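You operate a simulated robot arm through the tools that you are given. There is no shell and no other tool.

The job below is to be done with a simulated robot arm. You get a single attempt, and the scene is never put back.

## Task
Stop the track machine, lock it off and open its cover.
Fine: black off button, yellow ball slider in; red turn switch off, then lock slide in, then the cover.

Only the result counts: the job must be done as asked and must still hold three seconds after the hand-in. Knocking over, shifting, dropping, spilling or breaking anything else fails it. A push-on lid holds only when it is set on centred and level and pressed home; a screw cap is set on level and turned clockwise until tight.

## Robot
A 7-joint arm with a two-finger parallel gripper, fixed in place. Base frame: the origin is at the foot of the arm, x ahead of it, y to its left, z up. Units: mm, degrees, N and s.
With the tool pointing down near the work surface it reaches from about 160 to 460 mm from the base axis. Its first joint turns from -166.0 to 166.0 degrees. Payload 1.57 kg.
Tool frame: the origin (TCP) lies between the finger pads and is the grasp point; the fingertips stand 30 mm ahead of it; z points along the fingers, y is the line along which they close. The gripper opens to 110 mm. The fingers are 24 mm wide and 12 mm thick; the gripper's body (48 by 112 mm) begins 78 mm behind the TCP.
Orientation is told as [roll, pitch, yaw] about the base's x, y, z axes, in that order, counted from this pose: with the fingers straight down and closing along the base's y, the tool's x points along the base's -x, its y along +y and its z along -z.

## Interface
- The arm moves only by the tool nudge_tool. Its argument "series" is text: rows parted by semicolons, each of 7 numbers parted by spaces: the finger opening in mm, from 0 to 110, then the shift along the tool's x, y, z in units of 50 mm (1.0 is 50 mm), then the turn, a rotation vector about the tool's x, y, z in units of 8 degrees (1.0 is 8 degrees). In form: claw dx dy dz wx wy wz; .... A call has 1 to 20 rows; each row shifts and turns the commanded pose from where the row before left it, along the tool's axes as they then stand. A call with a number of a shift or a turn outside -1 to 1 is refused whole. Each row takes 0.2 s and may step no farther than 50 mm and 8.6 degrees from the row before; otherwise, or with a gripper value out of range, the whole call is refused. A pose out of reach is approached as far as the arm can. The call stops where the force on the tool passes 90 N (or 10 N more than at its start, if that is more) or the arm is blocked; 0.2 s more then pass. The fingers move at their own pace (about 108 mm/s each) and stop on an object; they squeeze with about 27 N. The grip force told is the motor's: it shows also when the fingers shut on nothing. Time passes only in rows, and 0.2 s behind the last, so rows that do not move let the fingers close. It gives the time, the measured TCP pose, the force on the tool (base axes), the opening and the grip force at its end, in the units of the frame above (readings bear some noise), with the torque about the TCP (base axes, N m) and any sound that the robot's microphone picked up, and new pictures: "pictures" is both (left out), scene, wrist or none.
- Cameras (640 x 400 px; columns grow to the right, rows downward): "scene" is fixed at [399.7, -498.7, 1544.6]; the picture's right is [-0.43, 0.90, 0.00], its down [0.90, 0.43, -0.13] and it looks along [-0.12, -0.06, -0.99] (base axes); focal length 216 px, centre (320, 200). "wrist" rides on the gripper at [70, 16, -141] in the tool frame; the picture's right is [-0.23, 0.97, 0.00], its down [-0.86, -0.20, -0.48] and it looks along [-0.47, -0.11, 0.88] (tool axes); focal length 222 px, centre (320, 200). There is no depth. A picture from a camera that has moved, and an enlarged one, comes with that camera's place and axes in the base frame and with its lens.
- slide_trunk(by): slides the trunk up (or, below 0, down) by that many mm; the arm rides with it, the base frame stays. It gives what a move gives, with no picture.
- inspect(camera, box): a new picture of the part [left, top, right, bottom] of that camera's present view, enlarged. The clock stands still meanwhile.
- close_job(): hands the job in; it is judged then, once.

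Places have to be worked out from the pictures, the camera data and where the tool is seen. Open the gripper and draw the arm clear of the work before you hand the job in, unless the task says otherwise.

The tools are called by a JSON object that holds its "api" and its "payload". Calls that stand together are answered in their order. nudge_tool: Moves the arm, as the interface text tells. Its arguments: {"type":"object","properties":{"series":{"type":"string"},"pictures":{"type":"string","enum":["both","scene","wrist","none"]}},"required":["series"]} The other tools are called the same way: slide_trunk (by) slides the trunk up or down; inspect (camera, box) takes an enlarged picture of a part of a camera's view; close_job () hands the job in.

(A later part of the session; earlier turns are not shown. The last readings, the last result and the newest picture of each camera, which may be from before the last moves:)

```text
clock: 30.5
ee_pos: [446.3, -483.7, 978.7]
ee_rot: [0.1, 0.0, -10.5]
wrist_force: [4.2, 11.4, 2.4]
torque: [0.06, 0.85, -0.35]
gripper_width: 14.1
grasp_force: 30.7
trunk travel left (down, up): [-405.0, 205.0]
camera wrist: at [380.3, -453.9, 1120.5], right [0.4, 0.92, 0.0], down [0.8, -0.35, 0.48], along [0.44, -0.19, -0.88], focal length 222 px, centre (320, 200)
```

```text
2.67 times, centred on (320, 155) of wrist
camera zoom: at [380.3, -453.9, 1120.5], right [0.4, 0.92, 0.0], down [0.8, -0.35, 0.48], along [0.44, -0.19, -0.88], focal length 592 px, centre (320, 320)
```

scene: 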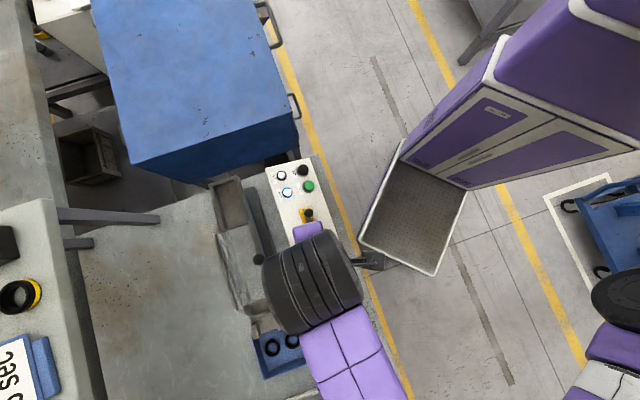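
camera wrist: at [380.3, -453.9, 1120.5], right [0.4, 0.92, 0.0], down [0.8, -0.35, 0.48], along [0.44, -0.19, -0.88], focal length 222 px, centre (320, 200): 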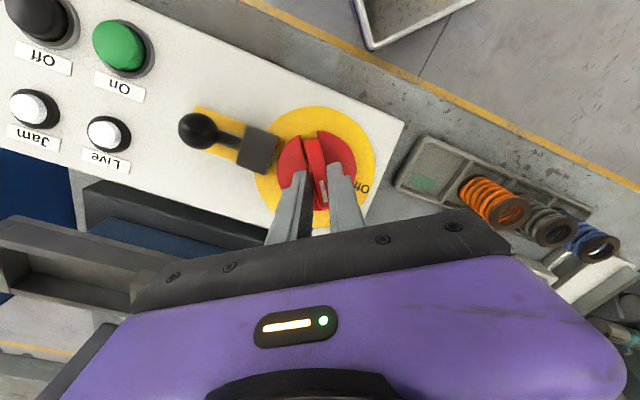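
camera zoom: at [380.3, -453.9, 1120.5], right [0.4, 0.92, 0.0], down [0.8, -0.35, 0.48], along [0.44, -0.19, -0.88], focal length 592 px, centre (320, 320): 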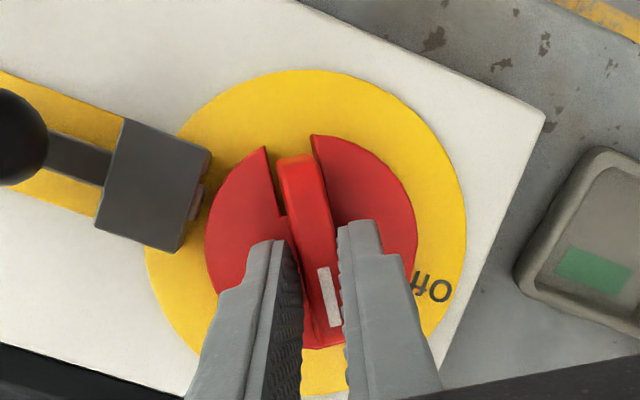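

The switch is turning and the Live lamp has gone dark. I continue the remaining ~51°.

{"api": "nudge_tool", "payload": {"series": "0 0 0 0 0 0 -0.8; 0 0 0 0 0 0 -0.8; 0 0 0 0 0 0 -0.8; 0 0 0 0 0 0 -0.8; 0 0 0 0 0 0 -0.8; 0 0 0 0 0 0 -0.8; 0 0 0 0 0 0 -0.8; 0 0 0 0 0 0 -0.8; 0 0 0 0 0 0 0", "pictures": "wrist"}}

{"api": "inspect", "payload": {"camera": "wrist", "box": [200, 80, 440, 230]}}

```text
clock: 32.5
ee_pos: [441.2, -483.0, 978.2]
ee_rot: [0.5, 0.0, 40.6]
wrist_force: [-17.7, 32.9, -2.8]
torque: [0.23, 0.6, -0.07]
gripper_width: 15.5
grasp_force: 30.9
trunk travel left (down, up): [-405.0, 205.0]
camera wrist: at [379.5, -514.9, 1120.9], right [-0.46, 0.89, 0.01], down [0.78, 0.4, 0.47], along [0.42, 0.22, -0.88], focal length 222 px, centre (320, 200)
```

wrist: 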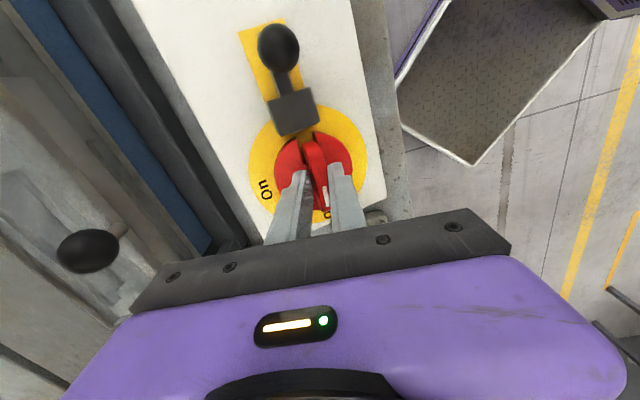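

```text
2.67 times, centred on (320, 155) of wrist
camera zoom: at [379.5, -514.9, 1120.9], right [-0.46, 0.89, 0.01], down [0.78, 0.4, 0.47], along [0.42, 0.22, -0.88], focal length 592 px, centre (320, 320)
```

zoom: 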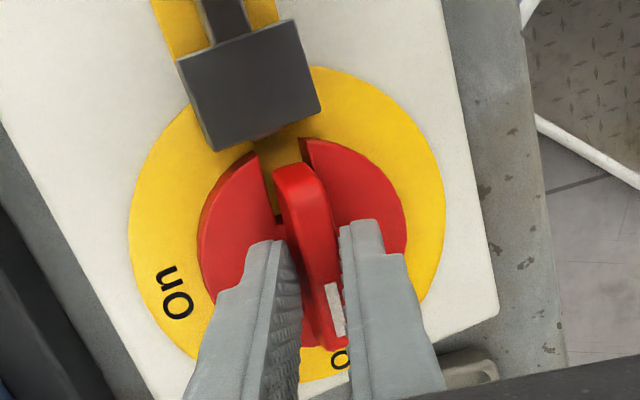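

The switch is at roughly 90°, notch nearly facing the lock slide, but there is side force on the grip. I turn a few degrees more to feel for the Off stop.

{"api": "nudge_tool", "payload": {"series": "0 0 0 0 0 0 -0.4; 0 0 0 0 0 0 -0.4; 0 0 0 0 0 0 0", "pictures": "wrist"}}

{"api": "inspect", "payload": {"camera": "wrist", "box": [200, 80, 440, 230]}}

```text
clock: 33.3
ee_pos: [441.7, -484.3, 978.1]
ee_rot: [0.5, 0.1, 46.9]
wrist_force: [-24.3, 27.1, -1.6]
torque: [0.3, 0.57, -0.83]
gripper_width: 15.1
grasp_force: 30.8
trunk travel left (down, up): [-405.0, 205.0]
camera wrist: at [383.4, -521.8, 1121.4], right [-0.56, 0.83, 0.01], down [0.73, 0.49, 0.48], along [0.39, 0.27, -0.88], focal length 222 px, centre (320, 200)
```

wrist: 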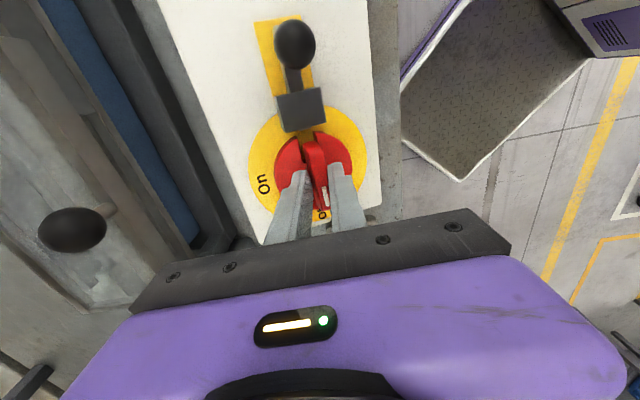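

```text
2.67 times, centred on (320, 155) of wrist
camera zoom: at [383.4, -521.8, 1121.4], right [-0.56, 0.83, 0.01], down [0.73, 0.49, 0.48], along [0.39, 0.27, -0.88], focal length 592 px, centre (320, 320)
```

zoom: 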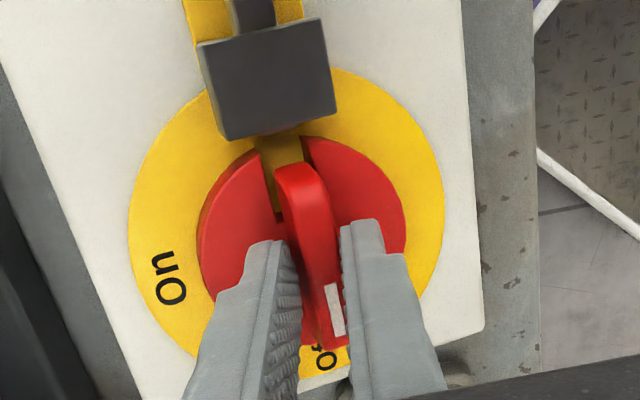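

The handle is slightly past my estimated axis and the side force (~36 N toward -q) shows my grip centre is ~4 mm off in +q. I shift +y to relieve it and read the torque again.

{"api": "nudge_tool", "payload": {"series": "0 0 0.08 0 0 0 0; 0 0 0 0 0 0 0", "pictures": "none"}}

```text
clock: 33.9
ee_pos: [442.3, -482.9, 978.9]
ee_rot: [0.0, 0.1, 46.9]
wrist_force: [-13.3, 10.8, -7.0]
torque: [-0.16, 0.34, -0.73]
gripper_width: 15.5
grasp_force: 31.1
trunk travel left (down, up): [-405.0, 205.0]
```

Side force dropped; a ~0.7 N·m resisting torque suggests the Off stop is reached. I open the fingers and check where the handle rests.

{"api": "nudge_tool", "payload": {"series": "40 0 0 0 0 0 0; 40 0 0 0 0 0 0; 40 0 0 -0.5 0 0 0; 40 0 0 -0.5 0 0 0; 40 0 0 0 0 0 0", "pictures": "wrist"}}

{"api": "inspect", "payload": {"camera": "wrist", "box": [200, 80, 440, 230]}}

```text
clock: 35.1
ee_pos: [442.8, -483.6, 1030.5]
ee_rot: [0.0, 0.0, 47.0]
wrist_force: [0.2, 0.4, 0.0]
torque: [0.03, -0.01, -0.01]
gripper_width: 39.9
grasp_force: 0.2
trunk travel left (down, up): [-405.0, 205.0]
camera wrist: at [383.1, -521.8, 1171.9], right [-0.56, 0.83, 0.0], down [0.73, 0.49, 0.48], along [0.4, 0.27, -0.88], focal length 222 px, centre (320, 200)
```

wrist: 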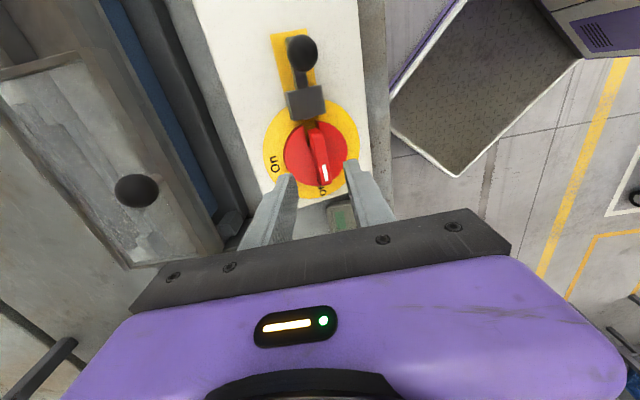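

```text
2.67 times, centred on (320, 155) of wrist
camera zoom: at [383.1, -521.8, 1171.9], right [-0.56, 0.83, 0.0], down [0.73, 0.49, 0.48], along [0.4, 0.27, -0.88], focal length 592 px, centre (320, 320)
```

zoom: 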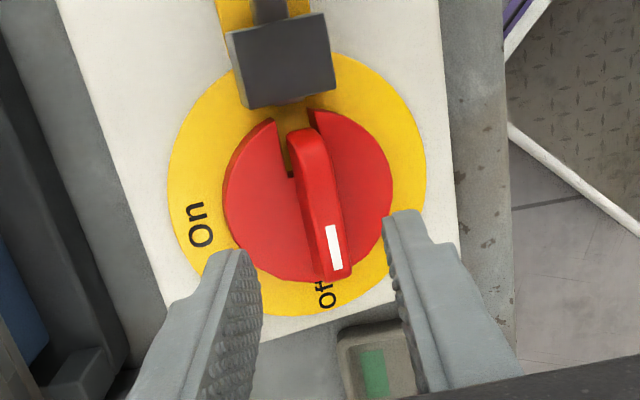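

Re-checking panel edges gives the machine axis at 45°, and the handle's notch now faces the lock block; Live is dark, so the switch is Off. Next I close the fingers, hop over the lock ball at (376,-544,966) and come down behind it, ready to push it toward the switch.

{"api": "nudge_tool", "payload": {"series": "0 0 0 -0.5 0 0 0.25; 0 0 0 0 0 0 0; 0 0.64 0.0225 0 0 0 0; 0 0.64 0.0225 0 0 0 0; 0 0.64 0.0225 0 0 0 0; 0 0.64 0.0225 0 0 0 0; 0 0 0 0.5 0 0 0; 0 0 0 0 0 0 0", "pictures": "both"}}

{"api": "inspect", "payload": {"camera": "wrist", "box": [200, 80, 440, 230]}}

```text
clock: 36.9
ee_pos: [348.3, -568.2, 1027.2]
ee_rot: [-0.1, 0.1, 45.0]
wrist_force: [0.1, 0.0, 0.1]
torque: [0.01, 0.0, -0.01]
gripper_width: 0.0
grasp_force: 21.4
trunk travel left (down, up): [-405.0, 205.0]
camera wrist: at [288.2, -604.6, 1169.4], right [-0.53, 0.85, 0.0], down [0.75, 0.46, 0.48], along [0.41, 0.25, -0.88], focal length 222 px, centre (320, 200)
```

scene: 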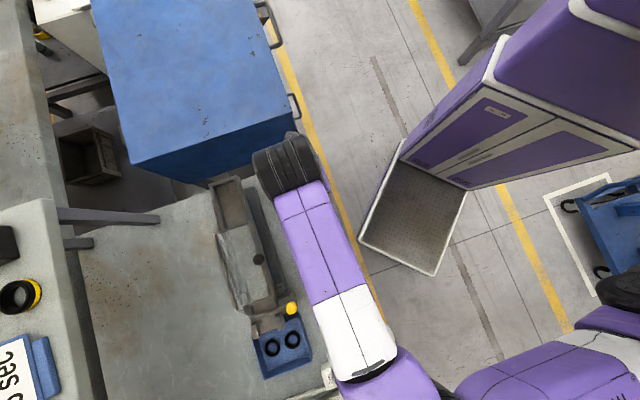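
wrist: 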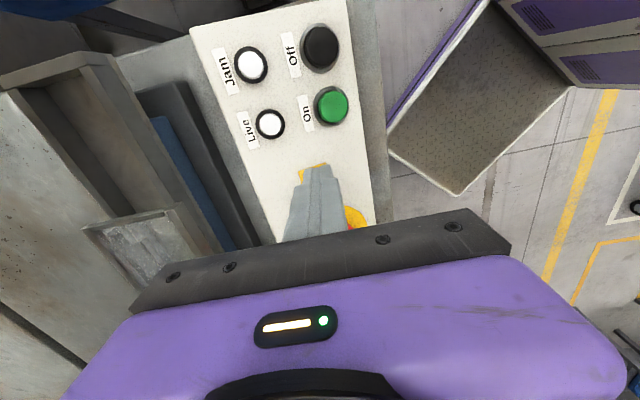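

```text
2.67 times, centred on (320, 155) of wrist
camera zoom: at [288.2, -604.6, 1169.4], right [-0.53, 0.85, 0.0], down [0.75, 0.46, 0.48], along [0.41, 0.25, -0.88], focal length 592 px, centre (320, 320)
```

zoom: 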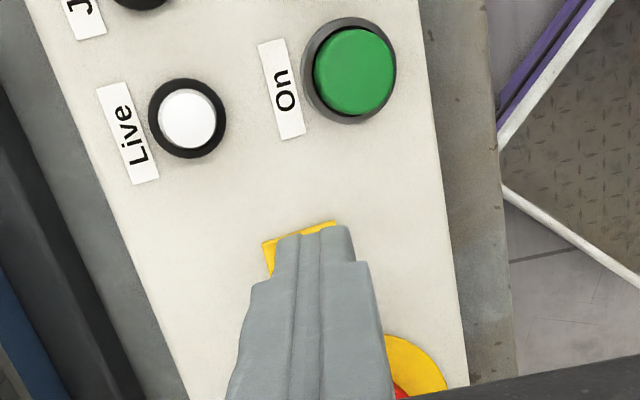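

Fingers are behind the ball on the machine axis with the buttons well clear. I lower to TCP z≈988 with a 2.5 mm sideways correction, then begin pushing toward the switch.

{"api": "nudge_tool", "payload": {"series": "0 0 -0.05 0.4 0 0 0; 0 0 0 0.38 0 0 0; 0 -0.1 0 0 0 0 0; 0 -0.1 0 0 0 0 0; 0 -0.1 0 0 0 0 0; 0 -0.1 0 0 0 0 0", "pictures": "wrist"}}

{"api": "inspect", "payload": {"camera": "wrist", "box": [200, 80, 440, 250]}}

```text
clock: 38.3
ee_pos: [364.6, -558.3, 990.1]
ee_rot: [0.0, 0.0, 45.1]
wrist_force: [-0.5, -0.8, 0.9]
torque: [0.0, -0.01, 0.0]
gripper_width: 0.1
grasp_force: 21.4
trunk travel left (down, up): [-405.0, 205.0]
camera wrist: at [303.6, -594.0, 1133.0], right [-0.53, 0.85, 0.0], down [0.75, 0.46, 0.48], along [0.41, 0.25, -0.88], focal length 222 px, centre (320, 200)
```

wrist: 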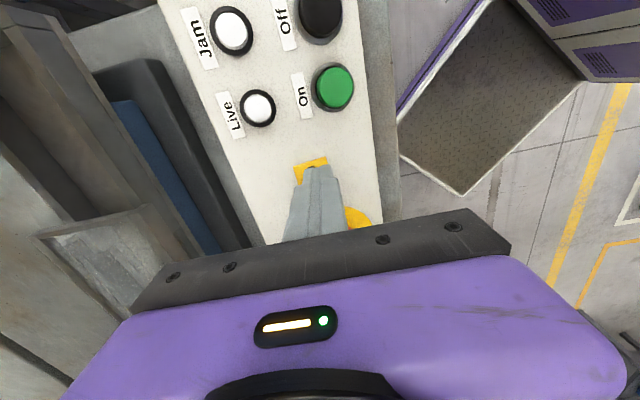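

```text
2.35 times, centred on (320, 165) of wrist
camera zoom: at [303.6, -594.0, 1133.0], right [-0.53, 0.85, 0.0], down [0.75, 0.46, 0.48], along [0.41, 0.25, -0.88], focal length 523 px, centre (320, 282)
```

zoom: 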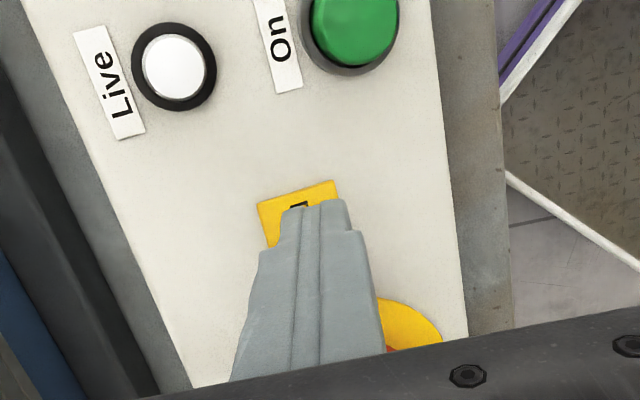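

Should be in contact by now with almost no resistance. I continue pushing in 5 mm steps, watching the force.

{"api": "nudge_tool", "payload": {"series": "0 -0.1 0 0 0 0 0; 0 -0.1 0 0 0 0 0; 0 -0.1 0 0 0 0 0", "pictures": "wrist"}}

{"api": "inspect", "payload": {"camera": "wrist", "box": [200, 80, 440, 250]}}

```text
clock: 39.1
ee_pos: [374.8, -547.7, 989.3]
ee_rot: [0.0, 0.0, 45.0]
wrist_force: [-0.1, -0.2, -0.2]
torque: [0.01, 0.02, -0.02]
gripper_width: 0.2
grasp_force: 21.4
trunk travel left (down, up): [-405.0, 205.0]
camera wrist: at [314.0, -583.5, 1131.6], right [-0.53, 0.85, 0.0], down [0.75, 0.46, 0.48], along [0.41, 0.25, -0.88], focal length 222 px, centre (320, 200)
```

wrist: 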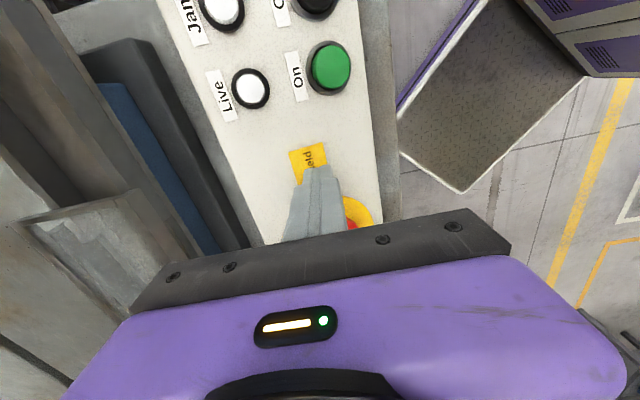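

```text
2.35 times, centred on (320, 165) of wrist
camera zoom: at [314.0, -583.5, 1131.6], right [-0.53, 0.85, 0.0], down [0.75, 0.46, 0.48], along [0.41, 0.25, -0.88], focal length 523 px, centre (320, 282)
```

zoom: 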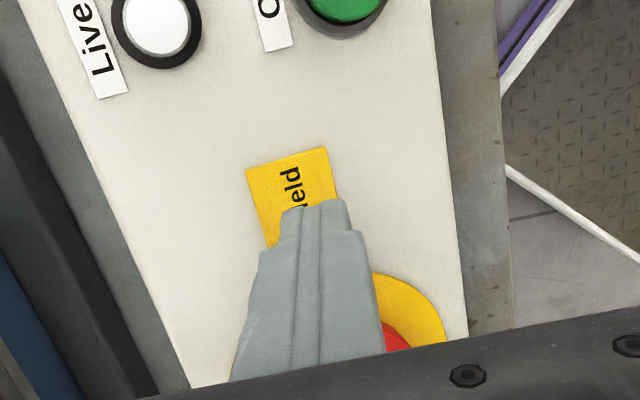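

A label "Held" is being uncovered on the plate, so the slide is moving in. I keep pushing.

{"api": "nudge_tool", "payload": {"series": "0 -0.1 0 0 0 0 0; 0 -0.1 0 0 0 0 0; 0 -0.08 0 0 0 0 0", "pictures": "wrist"}}

{"api": "inspect", "payload": {"camera": "wrist", "box": [200, 80, 440, 250]}}

```text
clock: 39.9
ee_pos: [374.6, -546.2, 990.6]
ee_rot: [-0.2, 1.9, 44.5]
wrist_force: [-43.6, -69.3, -17.9]
torque: [-1.86, 1.53, -0.17]
gripper_width: 0.2
grasp_force: 21.2
trunk travel left (down, up): [-405.0, 205.0]
camera wrist: at [317.7, -577.7, 1134.5], right [-0.52, 0.85, -0.01], down [0.76, 0.47, 0.45], along [0.39, 0.23, -0.89], focal length 222 px, centre (320, 200)
```

wrist: 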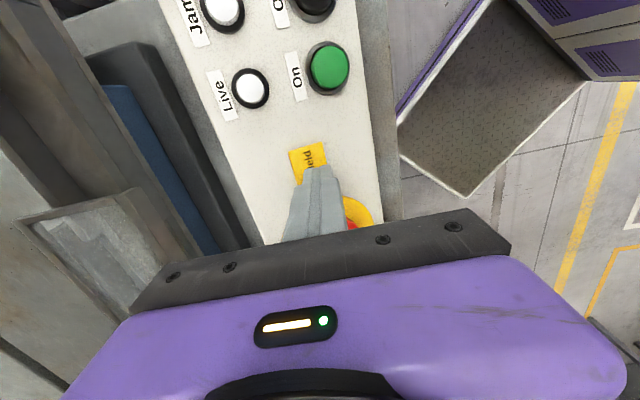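

```text
2.35 times, centred on (320, 165) of wrist
camera zoom: at [317.7, -577.7, 1134.5], right [-0.52, 0.85, -0.01], down [0.76, 0.47, 0.45], along [0.39, 0.23, -0.89], focal length 523 px, centre (320, 282)
```

zoom: 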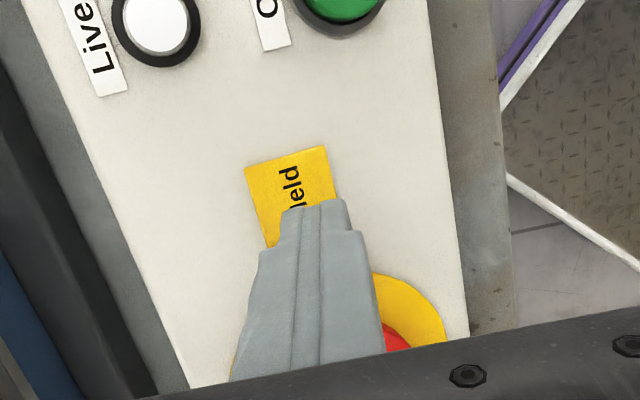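

A firm stop (about 82 N) after ~22 mm of travel. I back off, rise and look whether the bolt is really in the notch.

{"api": "nudge_tool", "payload": {"series": "0 0.3 0 0 0 0 0; 0 0.5 0 0 0 0 0; 0 0 0 -0.8 0 0 0; 0 0 0 -0.8 0 0 0; 0 0 0 0 0 0 0", "pictures": "none"}}

{"api": "nudge_tool", "payload": {"series": "0 -0.9 0 0 0 0 0; 0 -0.9 0 0 0 0 0; 0 -0.9 0 0 0 0 0; 0 -0.9 0 0 0 0 0; 0 0 0 0 0 0 0", "pictures": "both"}}

{"api": "inspect", "payload": {"camera": "wrist", "box": [220, 40, 420, 200]}}

```text
clock: 41.1
ee_pos: [358.3, -563.4, 1070.3]
ee_rot: [0.0, 0.1, 45.0]
wrist_force: [-0.2, -0.3, -0.4]
torque: [0.02, 0.0, 0.02]
gripper_width: 0.0
grasp_force: 21.5
trunk travel left (down, up): [-405.0, 205.0]
```

```text
clock: 42.3
ee_pos: [485.4, -436.7, 1069.1]
ee_rot: [0.0, 0.0, 44.9]
wrist_force: [-0.4, 0.9, 1.1]
torque: [-0.02, -0.04, -0.01]
gripper_width: 0.2
grasp_force: 20.9
trunk travel left (down, up): [-405.0, 205.0]
camera wrist: at [424.2, -473.1, 1210.6], right [-0.53, 0.85, 0.0], down [0.75, 0.46, 0.48], along [0.41, 0.25, -0.88], focal length 222 px, centre (320, 200)
```

scene: 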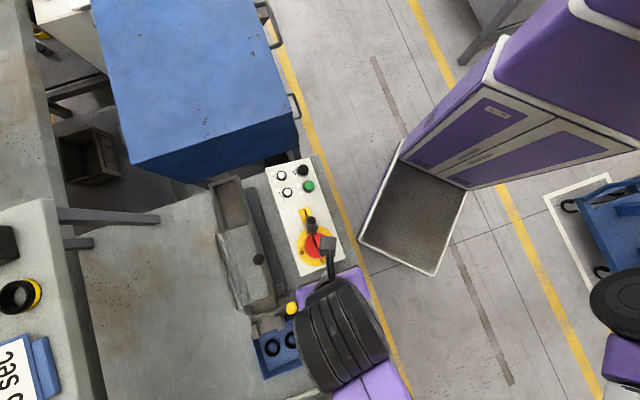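
wrist: 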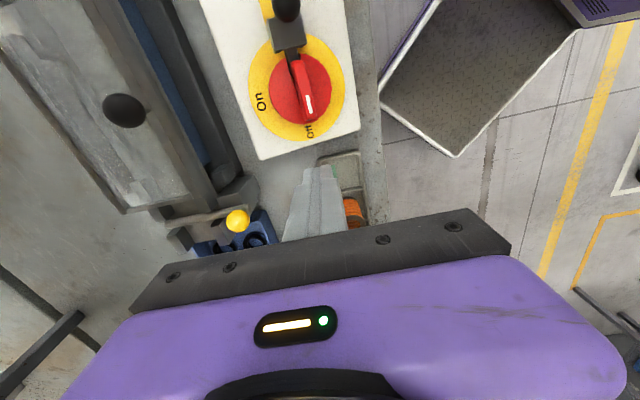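

```text
2.50 times, centred on (320, 120) of wrist
camera zoom: at [424.2, -473.1, 1210.6], right [-0.53, 0.85, 0.0], down [0.75, 0.46, 0.48], along [0.41, 0.25, -0.88], focal length 555 px, centre (320, 400)
```

zoom: 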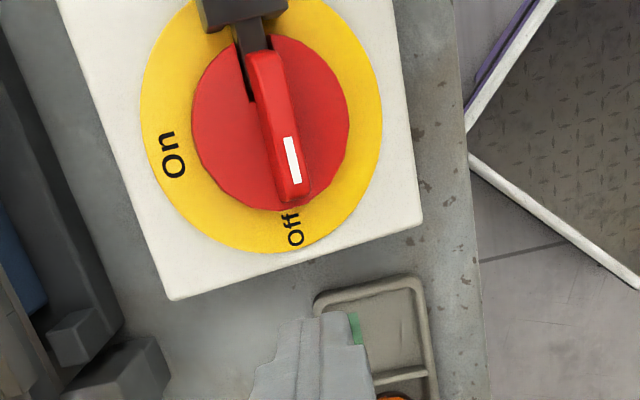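

The lock bolt is clearly in the switch's notch and the slider is in. Now I study the cover: enlarged views from both cameras.

{"api": "inspect", "payload": {"camera": "wrist", "box": [0, 0, 260, 220]}}

{"api": "inspect", "payload": {"camera": "scene", "box": [195, 165, 305, 325]}}

```text
1.82 times, centred on (130, 110) of wrist
camera zoom: at [424.2, -473.1, 1210.6], right [-0.53, 0.85, 0.0], down [0.75, 0.46, 0.48], along [0.41, 0.25, -0.88], focal length 404 px, centre (666, 364)
```

zoom: 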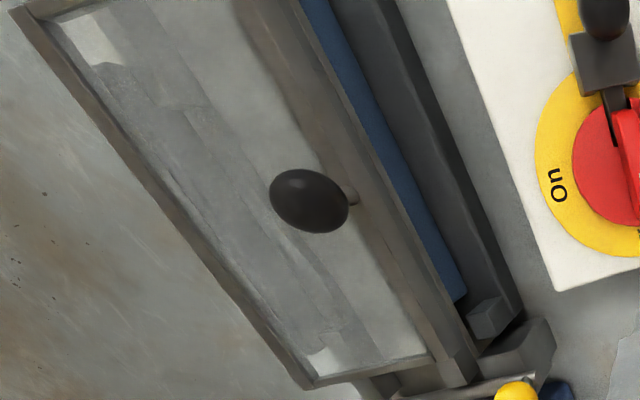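

```text
2.50 times, centred on (250, 245) of scene
camera zoom: at [399.7, -498.7, 1544.6], right [-0.43, 0.9, 0.0], down [0.9, 0.43, -0.13], along [-0.12, -0.06, -0.99], focal length 539 px, centre (495, 88)
```

zoom: 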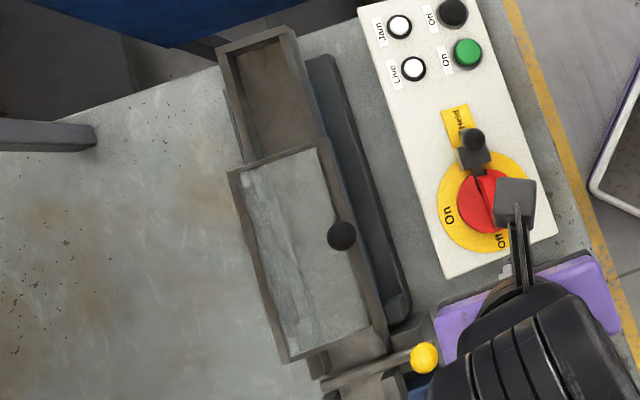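

The cover is about 200×100 mm at z≈980, with the knob at the middle of its panel-side edge at (529,-600,1014), so I expect a hinge along the far edge. I rise, turn to yaw -45° (fingers closing along the hinge direction) and view it from the panel side.

{"api": "nudge_tool", "payload": {"series": "0 0 0 -0.65 0 0 0; 0 0 0 -0.65 0 0 0; 50 0 0 0 0 0 0.9375; 50 0 0 0 0 0 0.9375; 50 0 0 0 0 0 0.9375; 50 0 0 0 0 0 0.9375; 50 0 0 0 0 0 0.9375; 50 0 0 0 0 0 0.9375; 50 0 0 0 0 0 0.9375; 50 0 0 0 0 0 0.9375; 50 0 0 0 0 0 0.9375; 50 0 0 0 0 0 0.9375; 50 0 0 0 0 0 0.9375; 50 0 0 0 0 0 0.9375; 50 0 0 0 0 0 0", "pictures": "wrist"}}

```text
clock: 45.5
ee_pos: [483.8, -437.7, 1134.1]
ee_rot: [0.1, 0.1, -45.0]
wrist_force: [-0.1, -0.3, -0.1]
torque: [-0.01, 0.03, 0.02]
gripper_width: 50.1
grasp_force: 0.1
trunk travel left (down, up): [-405.0, 205.0]
camera wrist: at [446.4, -375.1, 1275.9], right [0.85, 0.53, 0.0], down [0.46, -0.75, 0.48], along [0.25, -0.41, -0.88], focal length 222 px, centre (320, 200)
```

wrist: 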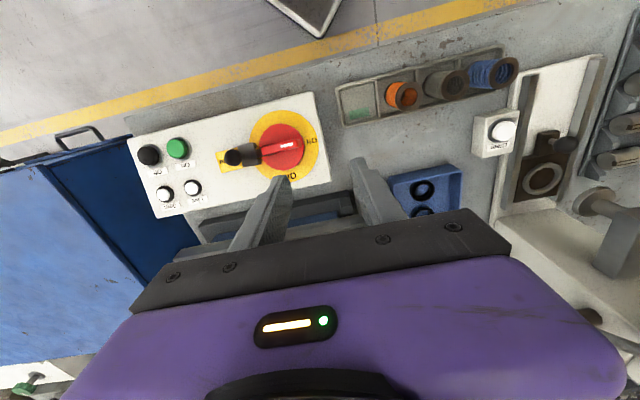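

Good view; now I shift over the cover (toward +q and -p) at the same height to look at its hinge side and test reach.

{"api": "nudge_tool", "payload": {"series": "50 -0.85 -0.42 0 0 0 0; 50 -0.85 -0.42 0 0 0 0; 50 -0.85 -0.42 0 0 0 0; 50 -0.85 -0.42 0 0 0 0; 50 0 0 0 0 0 0", "pictures": "both"}}

{"api": "inspect", "payload": {"camera": "wrist", "box": [150, 80, 490, 250]}}

```text
clock: 46.7
ee_pos: [545.1, -618.1, 1134.0]
ee_rot: [0.0, -0.1, -45.1]
wrist_force: [-0.3, 0.0, 0.4]
torque: [0.0, -0.03, 0.0]
gripper_width: 50.2
grasp_force: 0.0
trunk travel left (down, up): [-405.0, 205.0]
camera wrist: at [506.9, -555.0, 1275.7], right [0.85, 0.53, 0.0], down [0.46, -0.75, 0.48], along [0.25, -0.41, -0.88], focal length 222 px, centre (320, 200)
```

scene: 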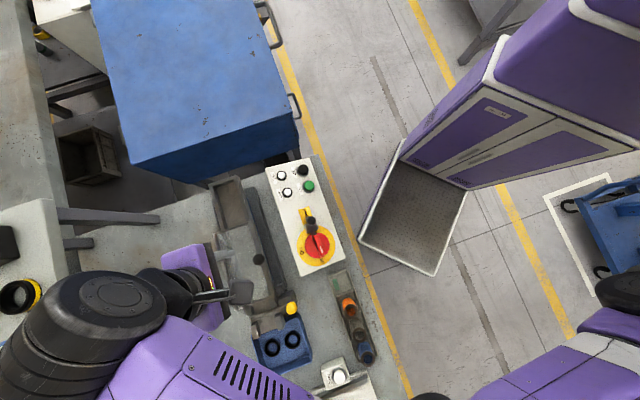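
wrist: 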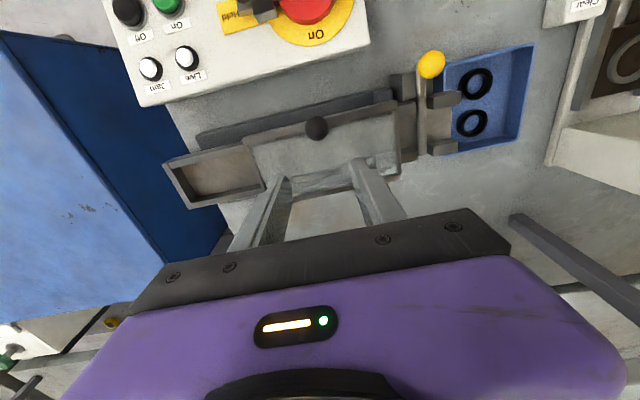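

```text
1.88 times, centred on (320, 165) of wrist
camera zoom: at [506.9, -555.0, 1275.7], right [0.85, 0.53, 0.0], down [0.46, -0.75, 0.48], along [0.25, -0.41, -0.88], focal length 418 px, centre (320, 266)
```

zoom: 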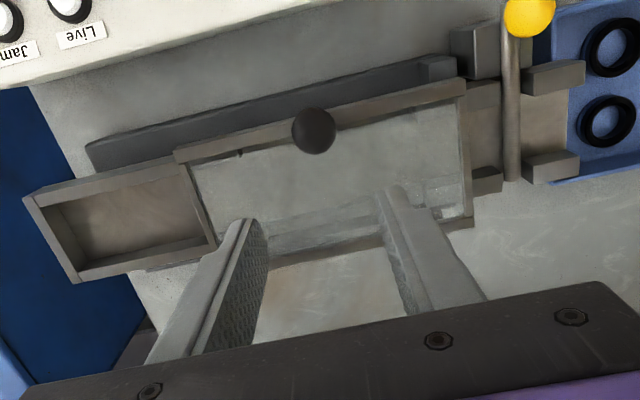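

The view shows the cover with its knob on the panel-side rail, and beyond it only the bench plus a dark beam further off. I shift +q 60 mm to get another view of the far edge and that beam, and to check reach.

{"api": "nudge_tool", "payload": {"series": "50 -0.6 0 0 0 0 0; 50 -0.6 0 0 0 0 0; 50 0 0 0 0 0 0", "pictures": "both"}}

{"api": "inspect", "payload": {"camera": "wrist", "box": [150, 30, 490, 220]}}

```text
clock: 47.5
ee_pos: [583.3, -652.0, 1133.4]
ee_rot: [0.1, 0.0, -45.1]
wrist_force: [0.8, -0.1, 0.7]
torque: [0.01, 0.04, 0.03]
gripper_width: 50.0
grasp_force: 0.2
out of reach, approached as far as the arm can: row 2
trunk travel left (down, up): [-405.0, 205.0]
camera wrist: at [546.7, -589.3, 1275.7], right [0.85, 0.53, 0.0], down [0.46, -0.75, 0.48], along [0.25, -0.41, -0.88], focal length 222 px, centre (320, 200)
```

scene: 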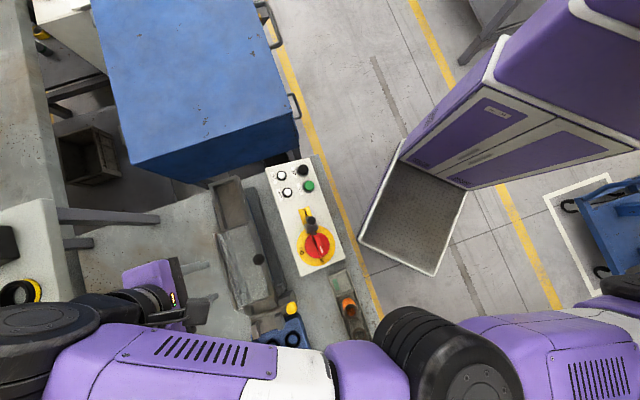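
wrist: 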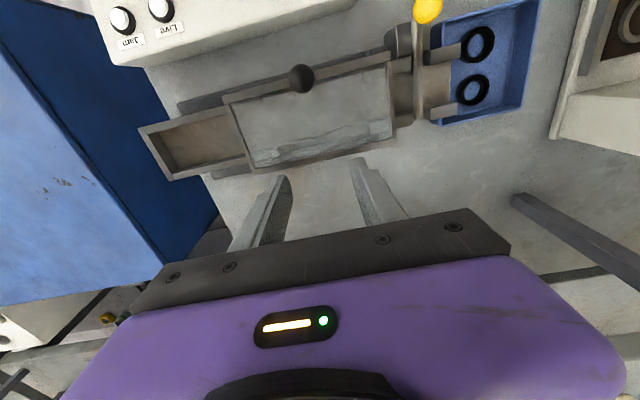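

```text
1.88 times, centred on (320, 125) of wrist
camera zoom: at [546.7, -589.3, 1275.7], right [0.85, 0.53, 0.0], down [0.46, -0.75, 0.48], along [0.25, -0.41, -0.88], focal length 418 px, centre (320, 341)
```

zoom: 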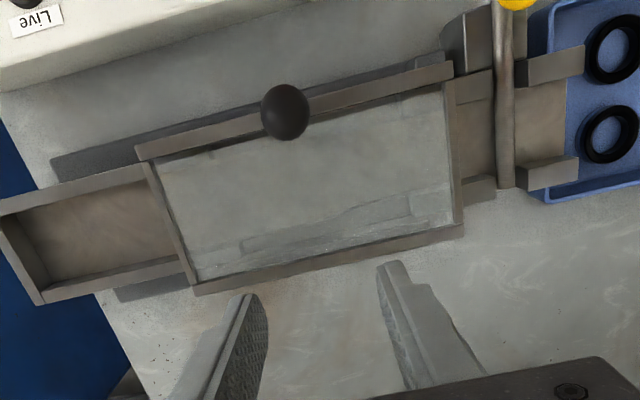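

The arm is at its reach limit here (583,-652) with this trunk height, so I'll lower the trunk while keeping the hand up to gain reach. First I back off and raise the hand 80 mm.

{"api": "nudge_tool", "payload": {"series": "50 0.6 0 0 0 0 0; 50 0.6 0 -0.4 0 0 0; 50 0 0 -0.6 0 0 0; 50 0 0 -0.6 0 0 0; 50 0 0 0 0 0 0", "pictures": "none"}}

{"api": "slide_trunk", "payload": {"by": -80}}

```text
clock: 48.7
ee_pos: [540.7, -606.9, 1214.7]
ee_rot: [0.0, 0.0, -45.0]
wrist_force: [-1.1, 1.1, 0.9]
torque: [0.0, 0.01, -0.01]
gripper_width: 50.1
grasp_force: 0.2
trunk travel left (down, up): [-405.0, 205.0]
```

```text
clock: 49.9
ee_pos: [541.0, -607.7, 1135.2]
ee_rot: [0.0, 0.0, -45.0]
wrist_force: [0.3, 0.0, -0.5]
torque: [-0.01, 0.03, 0.0]
gripper_width: 50.1
grasp_force: 0.1
trunk travel left (down, up): [-325.0, 285.0]
```

Trunk is 80 mm lower with the hand at the same height. I test reaching out over the far side again.

{"api": "nudge_tool", "payload": {"series": "50 -0.6 0 0 0 0 0; 50 -0.6 0 0 0 0 0; 50 -0.6 0 0 0 0 0; 50 -0.6 0 0 0 0 0; 50 0 0 0 0 0 0", "pictures": "both"}}

```text
clock: 51.1
ee_pos: [582.3, -632.3, 1132.4]
ee_rot: [0.0, 0.0, -45.0]
wrist_force: [-0.4, -0.4, 0.6]
torque: [-0.02, -0.01, -0.01]
gripper_width: 50.1
grasp_force: 0.1
out of reach, approached as far as the arm can: row 2, 3, 4
trunk travel left (down, up): [-325.0, 285.0]
camera wrist: at [544.2, -569.3, 1273.6], right [0.85, 0.53, 0.0], down [0.46, -0.75, 0.48], along [0.25, -0.41, -0.88], focal length 222 px, centre (320, 200)
```

scene: 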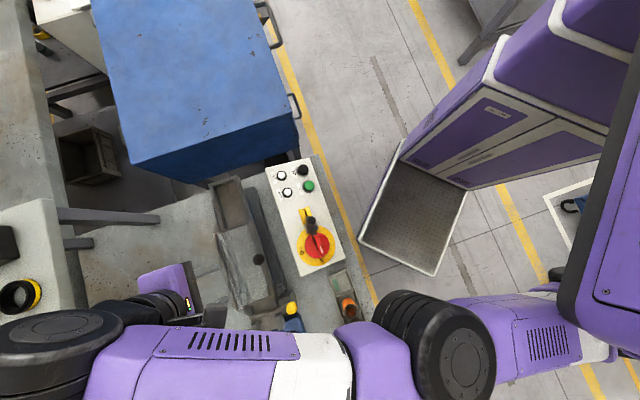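
wrist: 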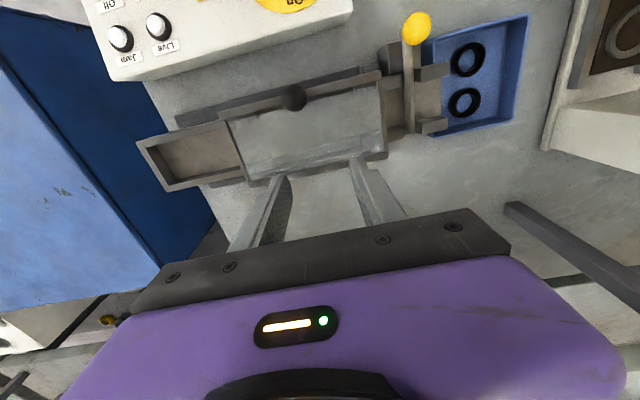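

Lowering the trunk reduced reach, so the arm wants the trunk higher. I draw back, raise the trunk by 200 mm and bring the hand down again.

{"api": "nudge_tool", "payload": {"series": "50 0.6 0 0 0 0 0; 50 0.6 0 0 0 0 0; 50 0 0 0 0 0 0", "pictures": "none"}}

{"api": "slide_trunk", "payload": {"by": 200}}

{"api": "nudge_tool", "payload": {"series": "50 0 0 0.6 0 0 0; 50 0 0 0.6 0 0 0; 50 0 0 0.6 0 0 0; 50 0 0 0.6 0 0 0; 50 0 0 0.6 0 0 0; 50 0 0 0.6 0 0 0; 50 0 0 0 0 0 0", "pictures": "both"}}

```text
clock: 51.9
ee_pos: [538.9, -588.0, 1130.9]
ee_rot: [0.1, 0.0, -45.1]
wrist_force: [-0.4, 0.5, 0.5]
torque: [-0.03, 0.02, -0.04]
gripper_width: 50.3
grasp_force: 0.0
trunk travel left (down, up): [-325.0, 285.0]
```

```text
clock: 54.0
ee_pos: [538.7, -587.6, 1330.0]
ee_rot: [0.0, 0.0, -44.9]
wrist_force: [-0.5, -0.7, 0.3]
torque: [0.01, -0.01, 0.0]
gripper_width: 49.7
grasp_force: 0.0
trunk travel left (down, up): [-525.0, 85.0]
```

```text
clock: 55.6
ee_pos: [539.4, -588.7, 1149.9]
ee_rot: [0.0, 0.0, -45.0]
wrist_force: [-1.1, -0.1, 0.2]
torque: [-0.02, -0.01, -0.04]
gripper_width: 49.8
grasp_force: 0.0
trunk travel left (down, up): [-525.0, 85.0]
camera wrist: at [501.6, -526.2, 1292.2], right [0.85, 0.53, 0.0], down [0.46, -0.75, 0.48], along [0.25, -0.41, -0.88], focal length 222 px, centre (320, 200)
```

scene: 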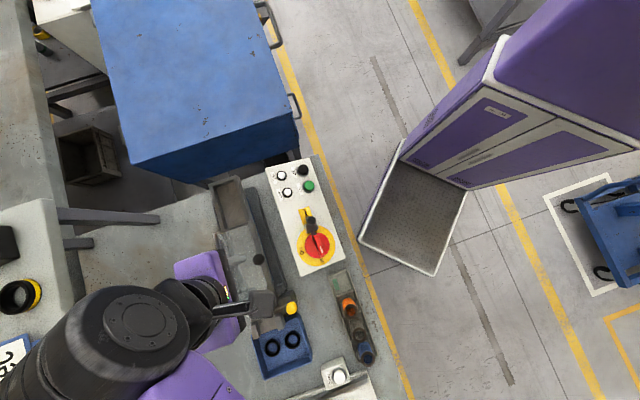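
wrist: 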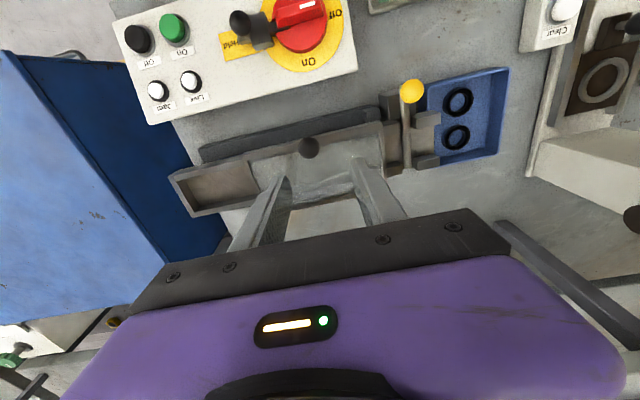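

Now with the trunk back up I test how far out (+q) the hand reaches.

{"api": "nudge_tool", "payload": {"series": "50 -0.6 0 0 0 0 0; 50 -0.6 0 0 0 0 0; 50 -0.6 0 0 0 0 0; 50 -0.6 0 0 0 0 0; 50 0 0 0 0 0 0", "pictures": "both"}}

```text
clock: 56.8
ee_pos: [616.0, -654.9, 1150.4]
ee_rot: [0.1, 0.0, -45.0]
wrist_force: [1.1, -0.2, 0.8]
torque: [-0.02, 0.02, 0.0]
gripper_width: 50.1
grasp_force: 0.1
out of reach, approached as far as the arm can: row 4
trunk travel left (down, up): [-525.0, 85.0]
camera wrist: at [578.6, -592.0, 1292.5], right [0.85, 0.53, 0.0], down [0.46, -0.75, 0.48], along [0.25, -0.41, -0.88], focal length 222 px, centre (320, 200)
```

scene: 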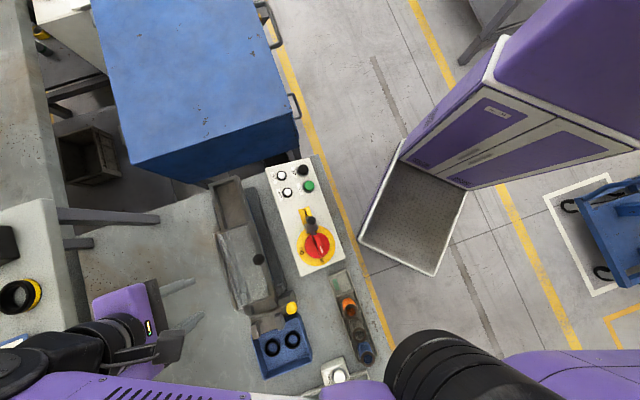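
wrist: 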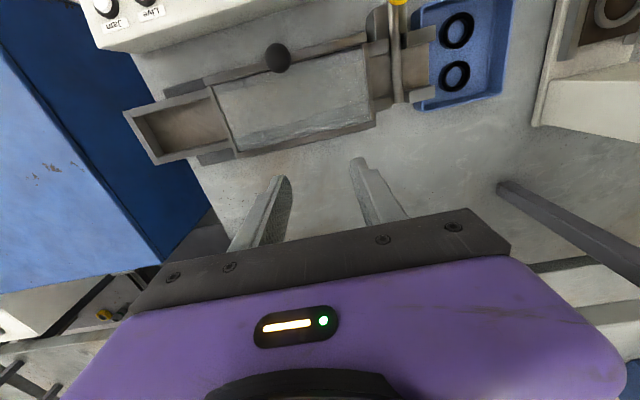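

Reach is better with the trunk up, and tilting the tool so the fingers point outward will add more. Knob refines to (530,-600,1010), lid top ~975. I raise the trunk its remaining 85 mm, then tilt 40° and test reach above the far side.

{"api": "slide_trunk", "payload": {"by": 80}}

{"api": "nudge_tool", "payload": {"series": "50 0 0 0 0 -1 0; 50 0 0 0 0 -1 0; 50 0 0 0 0 -1 0; 50 0 0 0 0 -1 0; 50 0 0 0 0 -1 0; 50 0 0 0 0 0 0", "pictures": "both"}}

```text
clock: 58.0
ee_pos: [616.1, -655.0, 1231.3]
ee_rot: [0.1, 0.0, -45.0]
wrist_force: [0.0, -0.2, -0.1]
torque: [0.01, 0.01, -0.01]
gripper_width: 50.2
grasp_force: 0.1
trunk travel left (down, up): [-605.0, 5.0]
```

```text
clock: 59.4
ee_pos: [616.3, -654.6, 1230.9]
ee_rot: [-0.1, -40.1, -45.0]
wrist_force: [-0.6, 0.0, -0.8]
torque: [0.04, -0.01, 0.0]
gripper_width: 50.6
grasp_force: 0.1
trunk travel left (down, up): [-605.0, 5.0]
camera wrist: at [525.7, -539.5, 1294.2], right [0.81, 0.57, 0.15], down [0.1, -0.39, 0.92], along [0.57, -0.73, -0.37], focal length 222 px, centre (320, 200)
```

scene: 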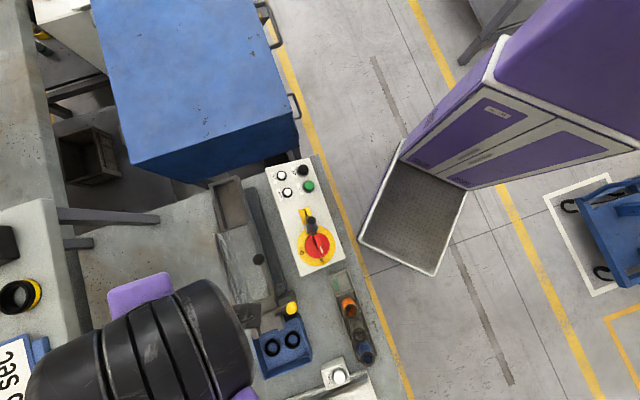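
wrist: 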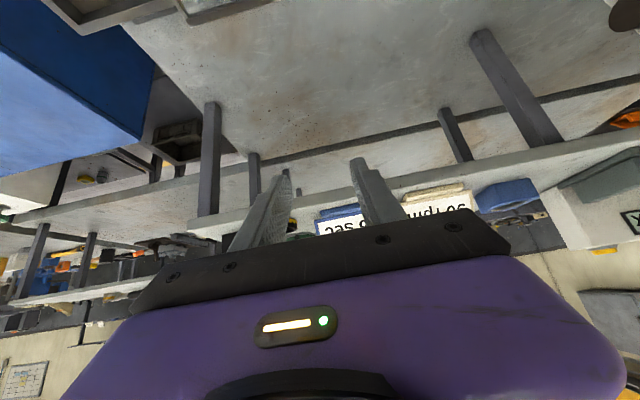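

With tilt the reach is fine here. The far side shows posts and a shelf well beyond (q≈+235), clear of the lid's swing. I test the would-be open-lid knob position at a safe height.

{"api": "nudge_tool", "payload": {"series": "50 0.062 -0.147 0.645 0 0 0; 50 0.062 -0.147 0.645 0 0 0; 50 0.062 -0.147 0.645 0 0 0; 50 0 0 0 0 0 0", "pictures": "wrist"}}

```text
clock: 60.4
ee_pos: [640.1, -710.6, 1147.6]
ee_rot: [0.0, -40.1, -44.9]
wrist_force: [0.6, 0.4, 0.6]
torque: [0.02, -0.01, 0.0]
gripper_width: 50.1
grasp_force: 0.2
trunk travel left (down, up): [-605.0, 5.0]
camera wrist: at [549.2, -594.7, 1212.5], right [0.81, 0.56, 0.15], down [0.1, -0.39, 0.92], along [0.57, -0.73, -0.37], focal length 222 px, centre (320, 200)
```

wrist: 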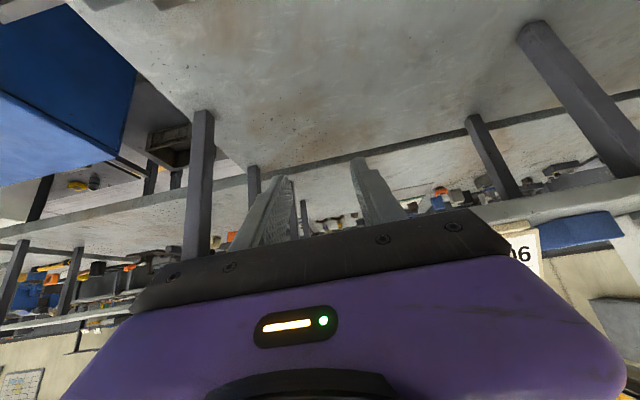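

The open-lid position is reachable with the 40° tilt. Now I go back to the panel side and line up in front of the knob along the tilted finger axis.

{"api": "nudge_tool", "payload": {"series": "50 0.521 0 -0.437 0 0 0; 50 0.521 0 -0.437 0 0 0; 50 0.521 0 -0.437 0 0 0; 50 0.521 0 -0.437 0 0 0; 50 0.521 0 -0.437 0 0 0; 50 0.521 0 -0.437 0 0 0; 50 0.514 0 0.613 0 0 0; 50 0.514 0 0.613 0 0 0; 50 0 0 0 0 0 0", "pictures": "both"}}

{"api": "inspect", "payload": {"camera": "wrist", "box": [150, 20, 490, 230]}}

```text
clock: 62.4
ee_pos: [494.2, -565.8, 1071.1]
ee_rot: [-0.1, -40.0, -45.1]
wrist_force: [-0.4, 0.4, -0.6]
torque: [0.0, -0.01, 0.02]
gripper_width: 50.1
grasp_force: 0.2
trunk travel left (down, up): [-605.0, 5.0]
camera wrist: at [405.2, -450.5, 1135.1], right [0.81, 0.57, 0.15], down [0.1, -0.39, 0.92], along [0.57, -0.73, -0.37], focal length 222 px, centre (320, 200)
```

scene: 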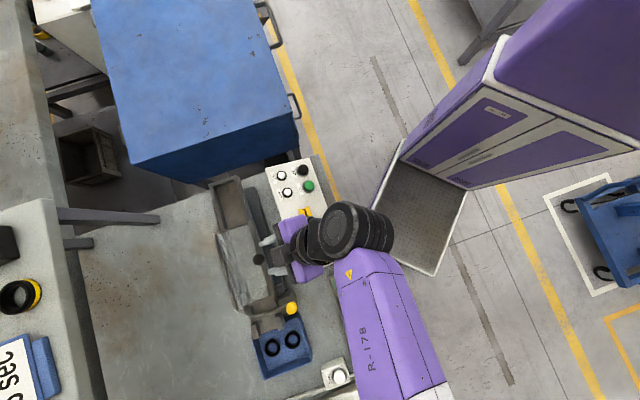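
wrist: 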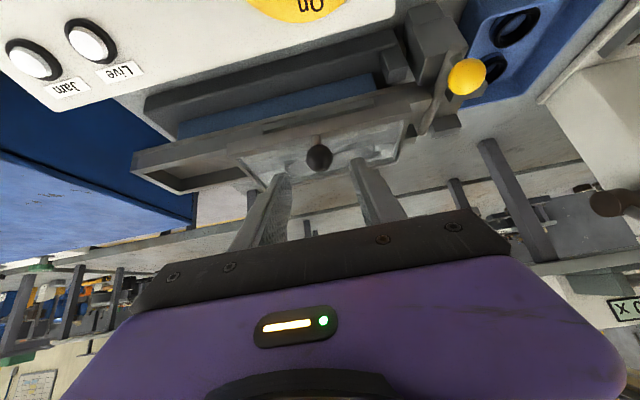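

```text
1.88 times, centred on (320, 125) of wrist
camera zoom: at [405.2, -450.5, 1135.1], right [0.81, 0.57, 0.15], down [0.1, -0.39, 0.92], along [0.57, -0.73, -0.37], focal length 418 px, centre (320, 341)
```

zoom: 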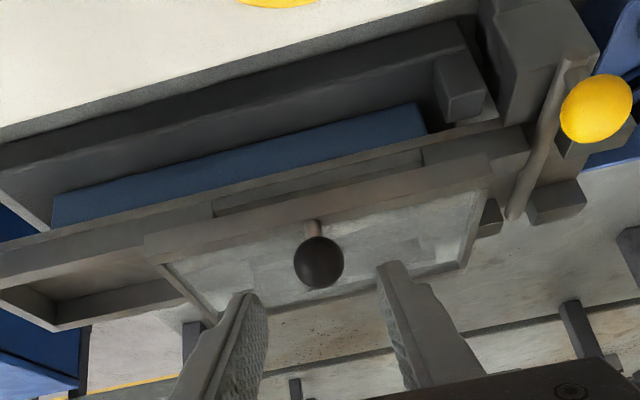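

This oblique view confirms the knob at (530,-600,1010) centred between my fingers. I advance 72 mm along the finger axis to straddle it.

{"api": "nudge_tool", "payload": {"series": "50 0.01 0.01 0.48 0 0 0; 50 0.01 0.01 0.48 0 0 0; 50 0.01 0 0.48 0 0 0; 50 0 0 0 0 0 0", "pictures": "both"}}

{"api": "inspect", "payload": {"camera": "wrist", "box": [150, 20, 490, 230]}}

```text
clock: 63.4
ee_pos: [525.8, -596.8, 1014.7]
ee_rot: [0.0, -40.0, -45.0]
wrist_force: [0.3, 0.0, -0.6]
torque: [-0.01, 0.0, -0.01]
gripper_width: 50.0
grasp_force: 0.0
trunk travel left (down, up): [-605.0, 5.0]
camera wrist: at [436.5, -481.7, 1079.7], right [0.81, 0.57, 0.15], down [0.1, -0.39, 0.92], along [0.57, -0.73, -0.37], focal length 222 px, centre (320, 200)
```

scene: 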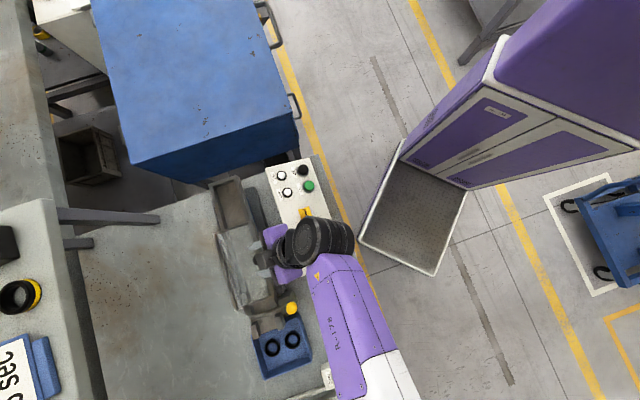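
wrist: 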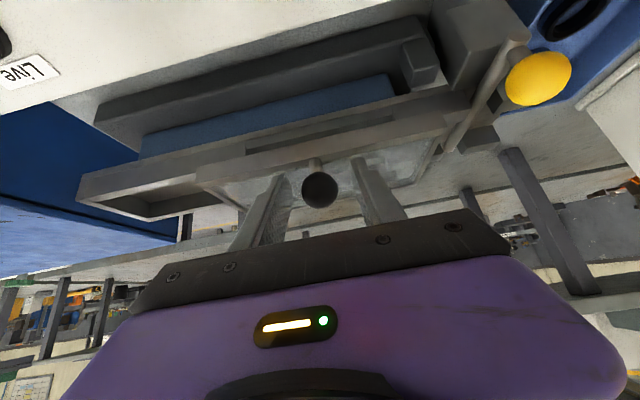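

```text
1.88 times, centred on (320, 125) of wrist
camera zoom: at [436.5, -481.7, 1079.7], right [0.81, 0.57, 0.15], down [0.1, -0.39, 0.92], along [0.57, -0.73, -0.37], focal length 418 px, centre (320, 341)
```

zoom: 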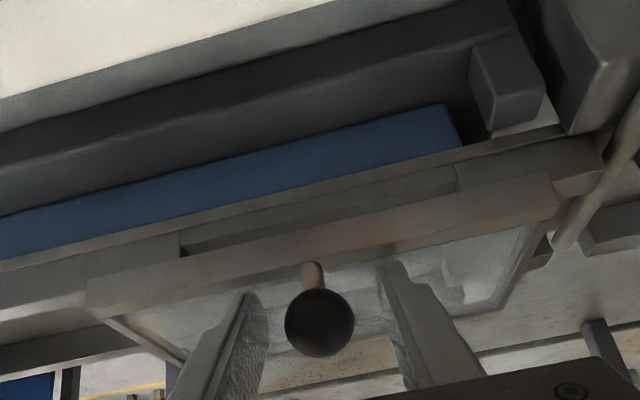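

The knob stands between the finger pads. I close on it.

{"api": "nudge_tool", "payload": {"series": "20 0 0 0 0 0 0; 0 0 0 0 0 0 0; 0 0 0 0 0 0 0", "pictures": "wrist"}}

```text
clock: 64.2
ee_pos: [525.4, -596.3, 1015.4]
ee_rot: [-0.2, -40.1, -45.0]
wrist_force: [-0.7, -4.3, -2.4]
torque: [0.05, 0.12, -0.04]
gripper_width: 26.9
grasp_force: 38.0
trunk travel left (down, up): [-605.0, 5.0]
camera wrist: at [436.1, -481.9, 1079.9], right [0.81, 0.56, 0.15], down [0.11, -0.39, 0.92], along [0.57, -0.73, -0.37], focal length 222 px, centre (320, 200)
```

wrist: 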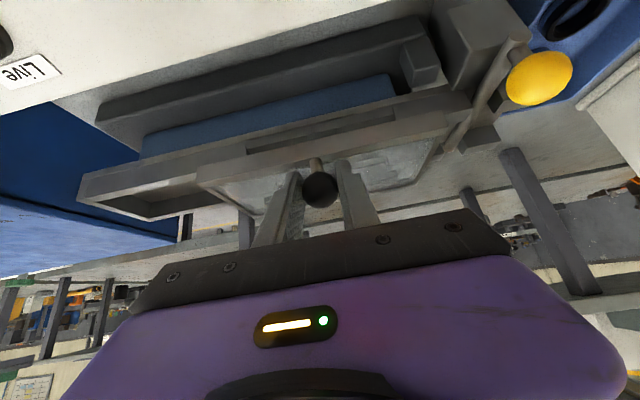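

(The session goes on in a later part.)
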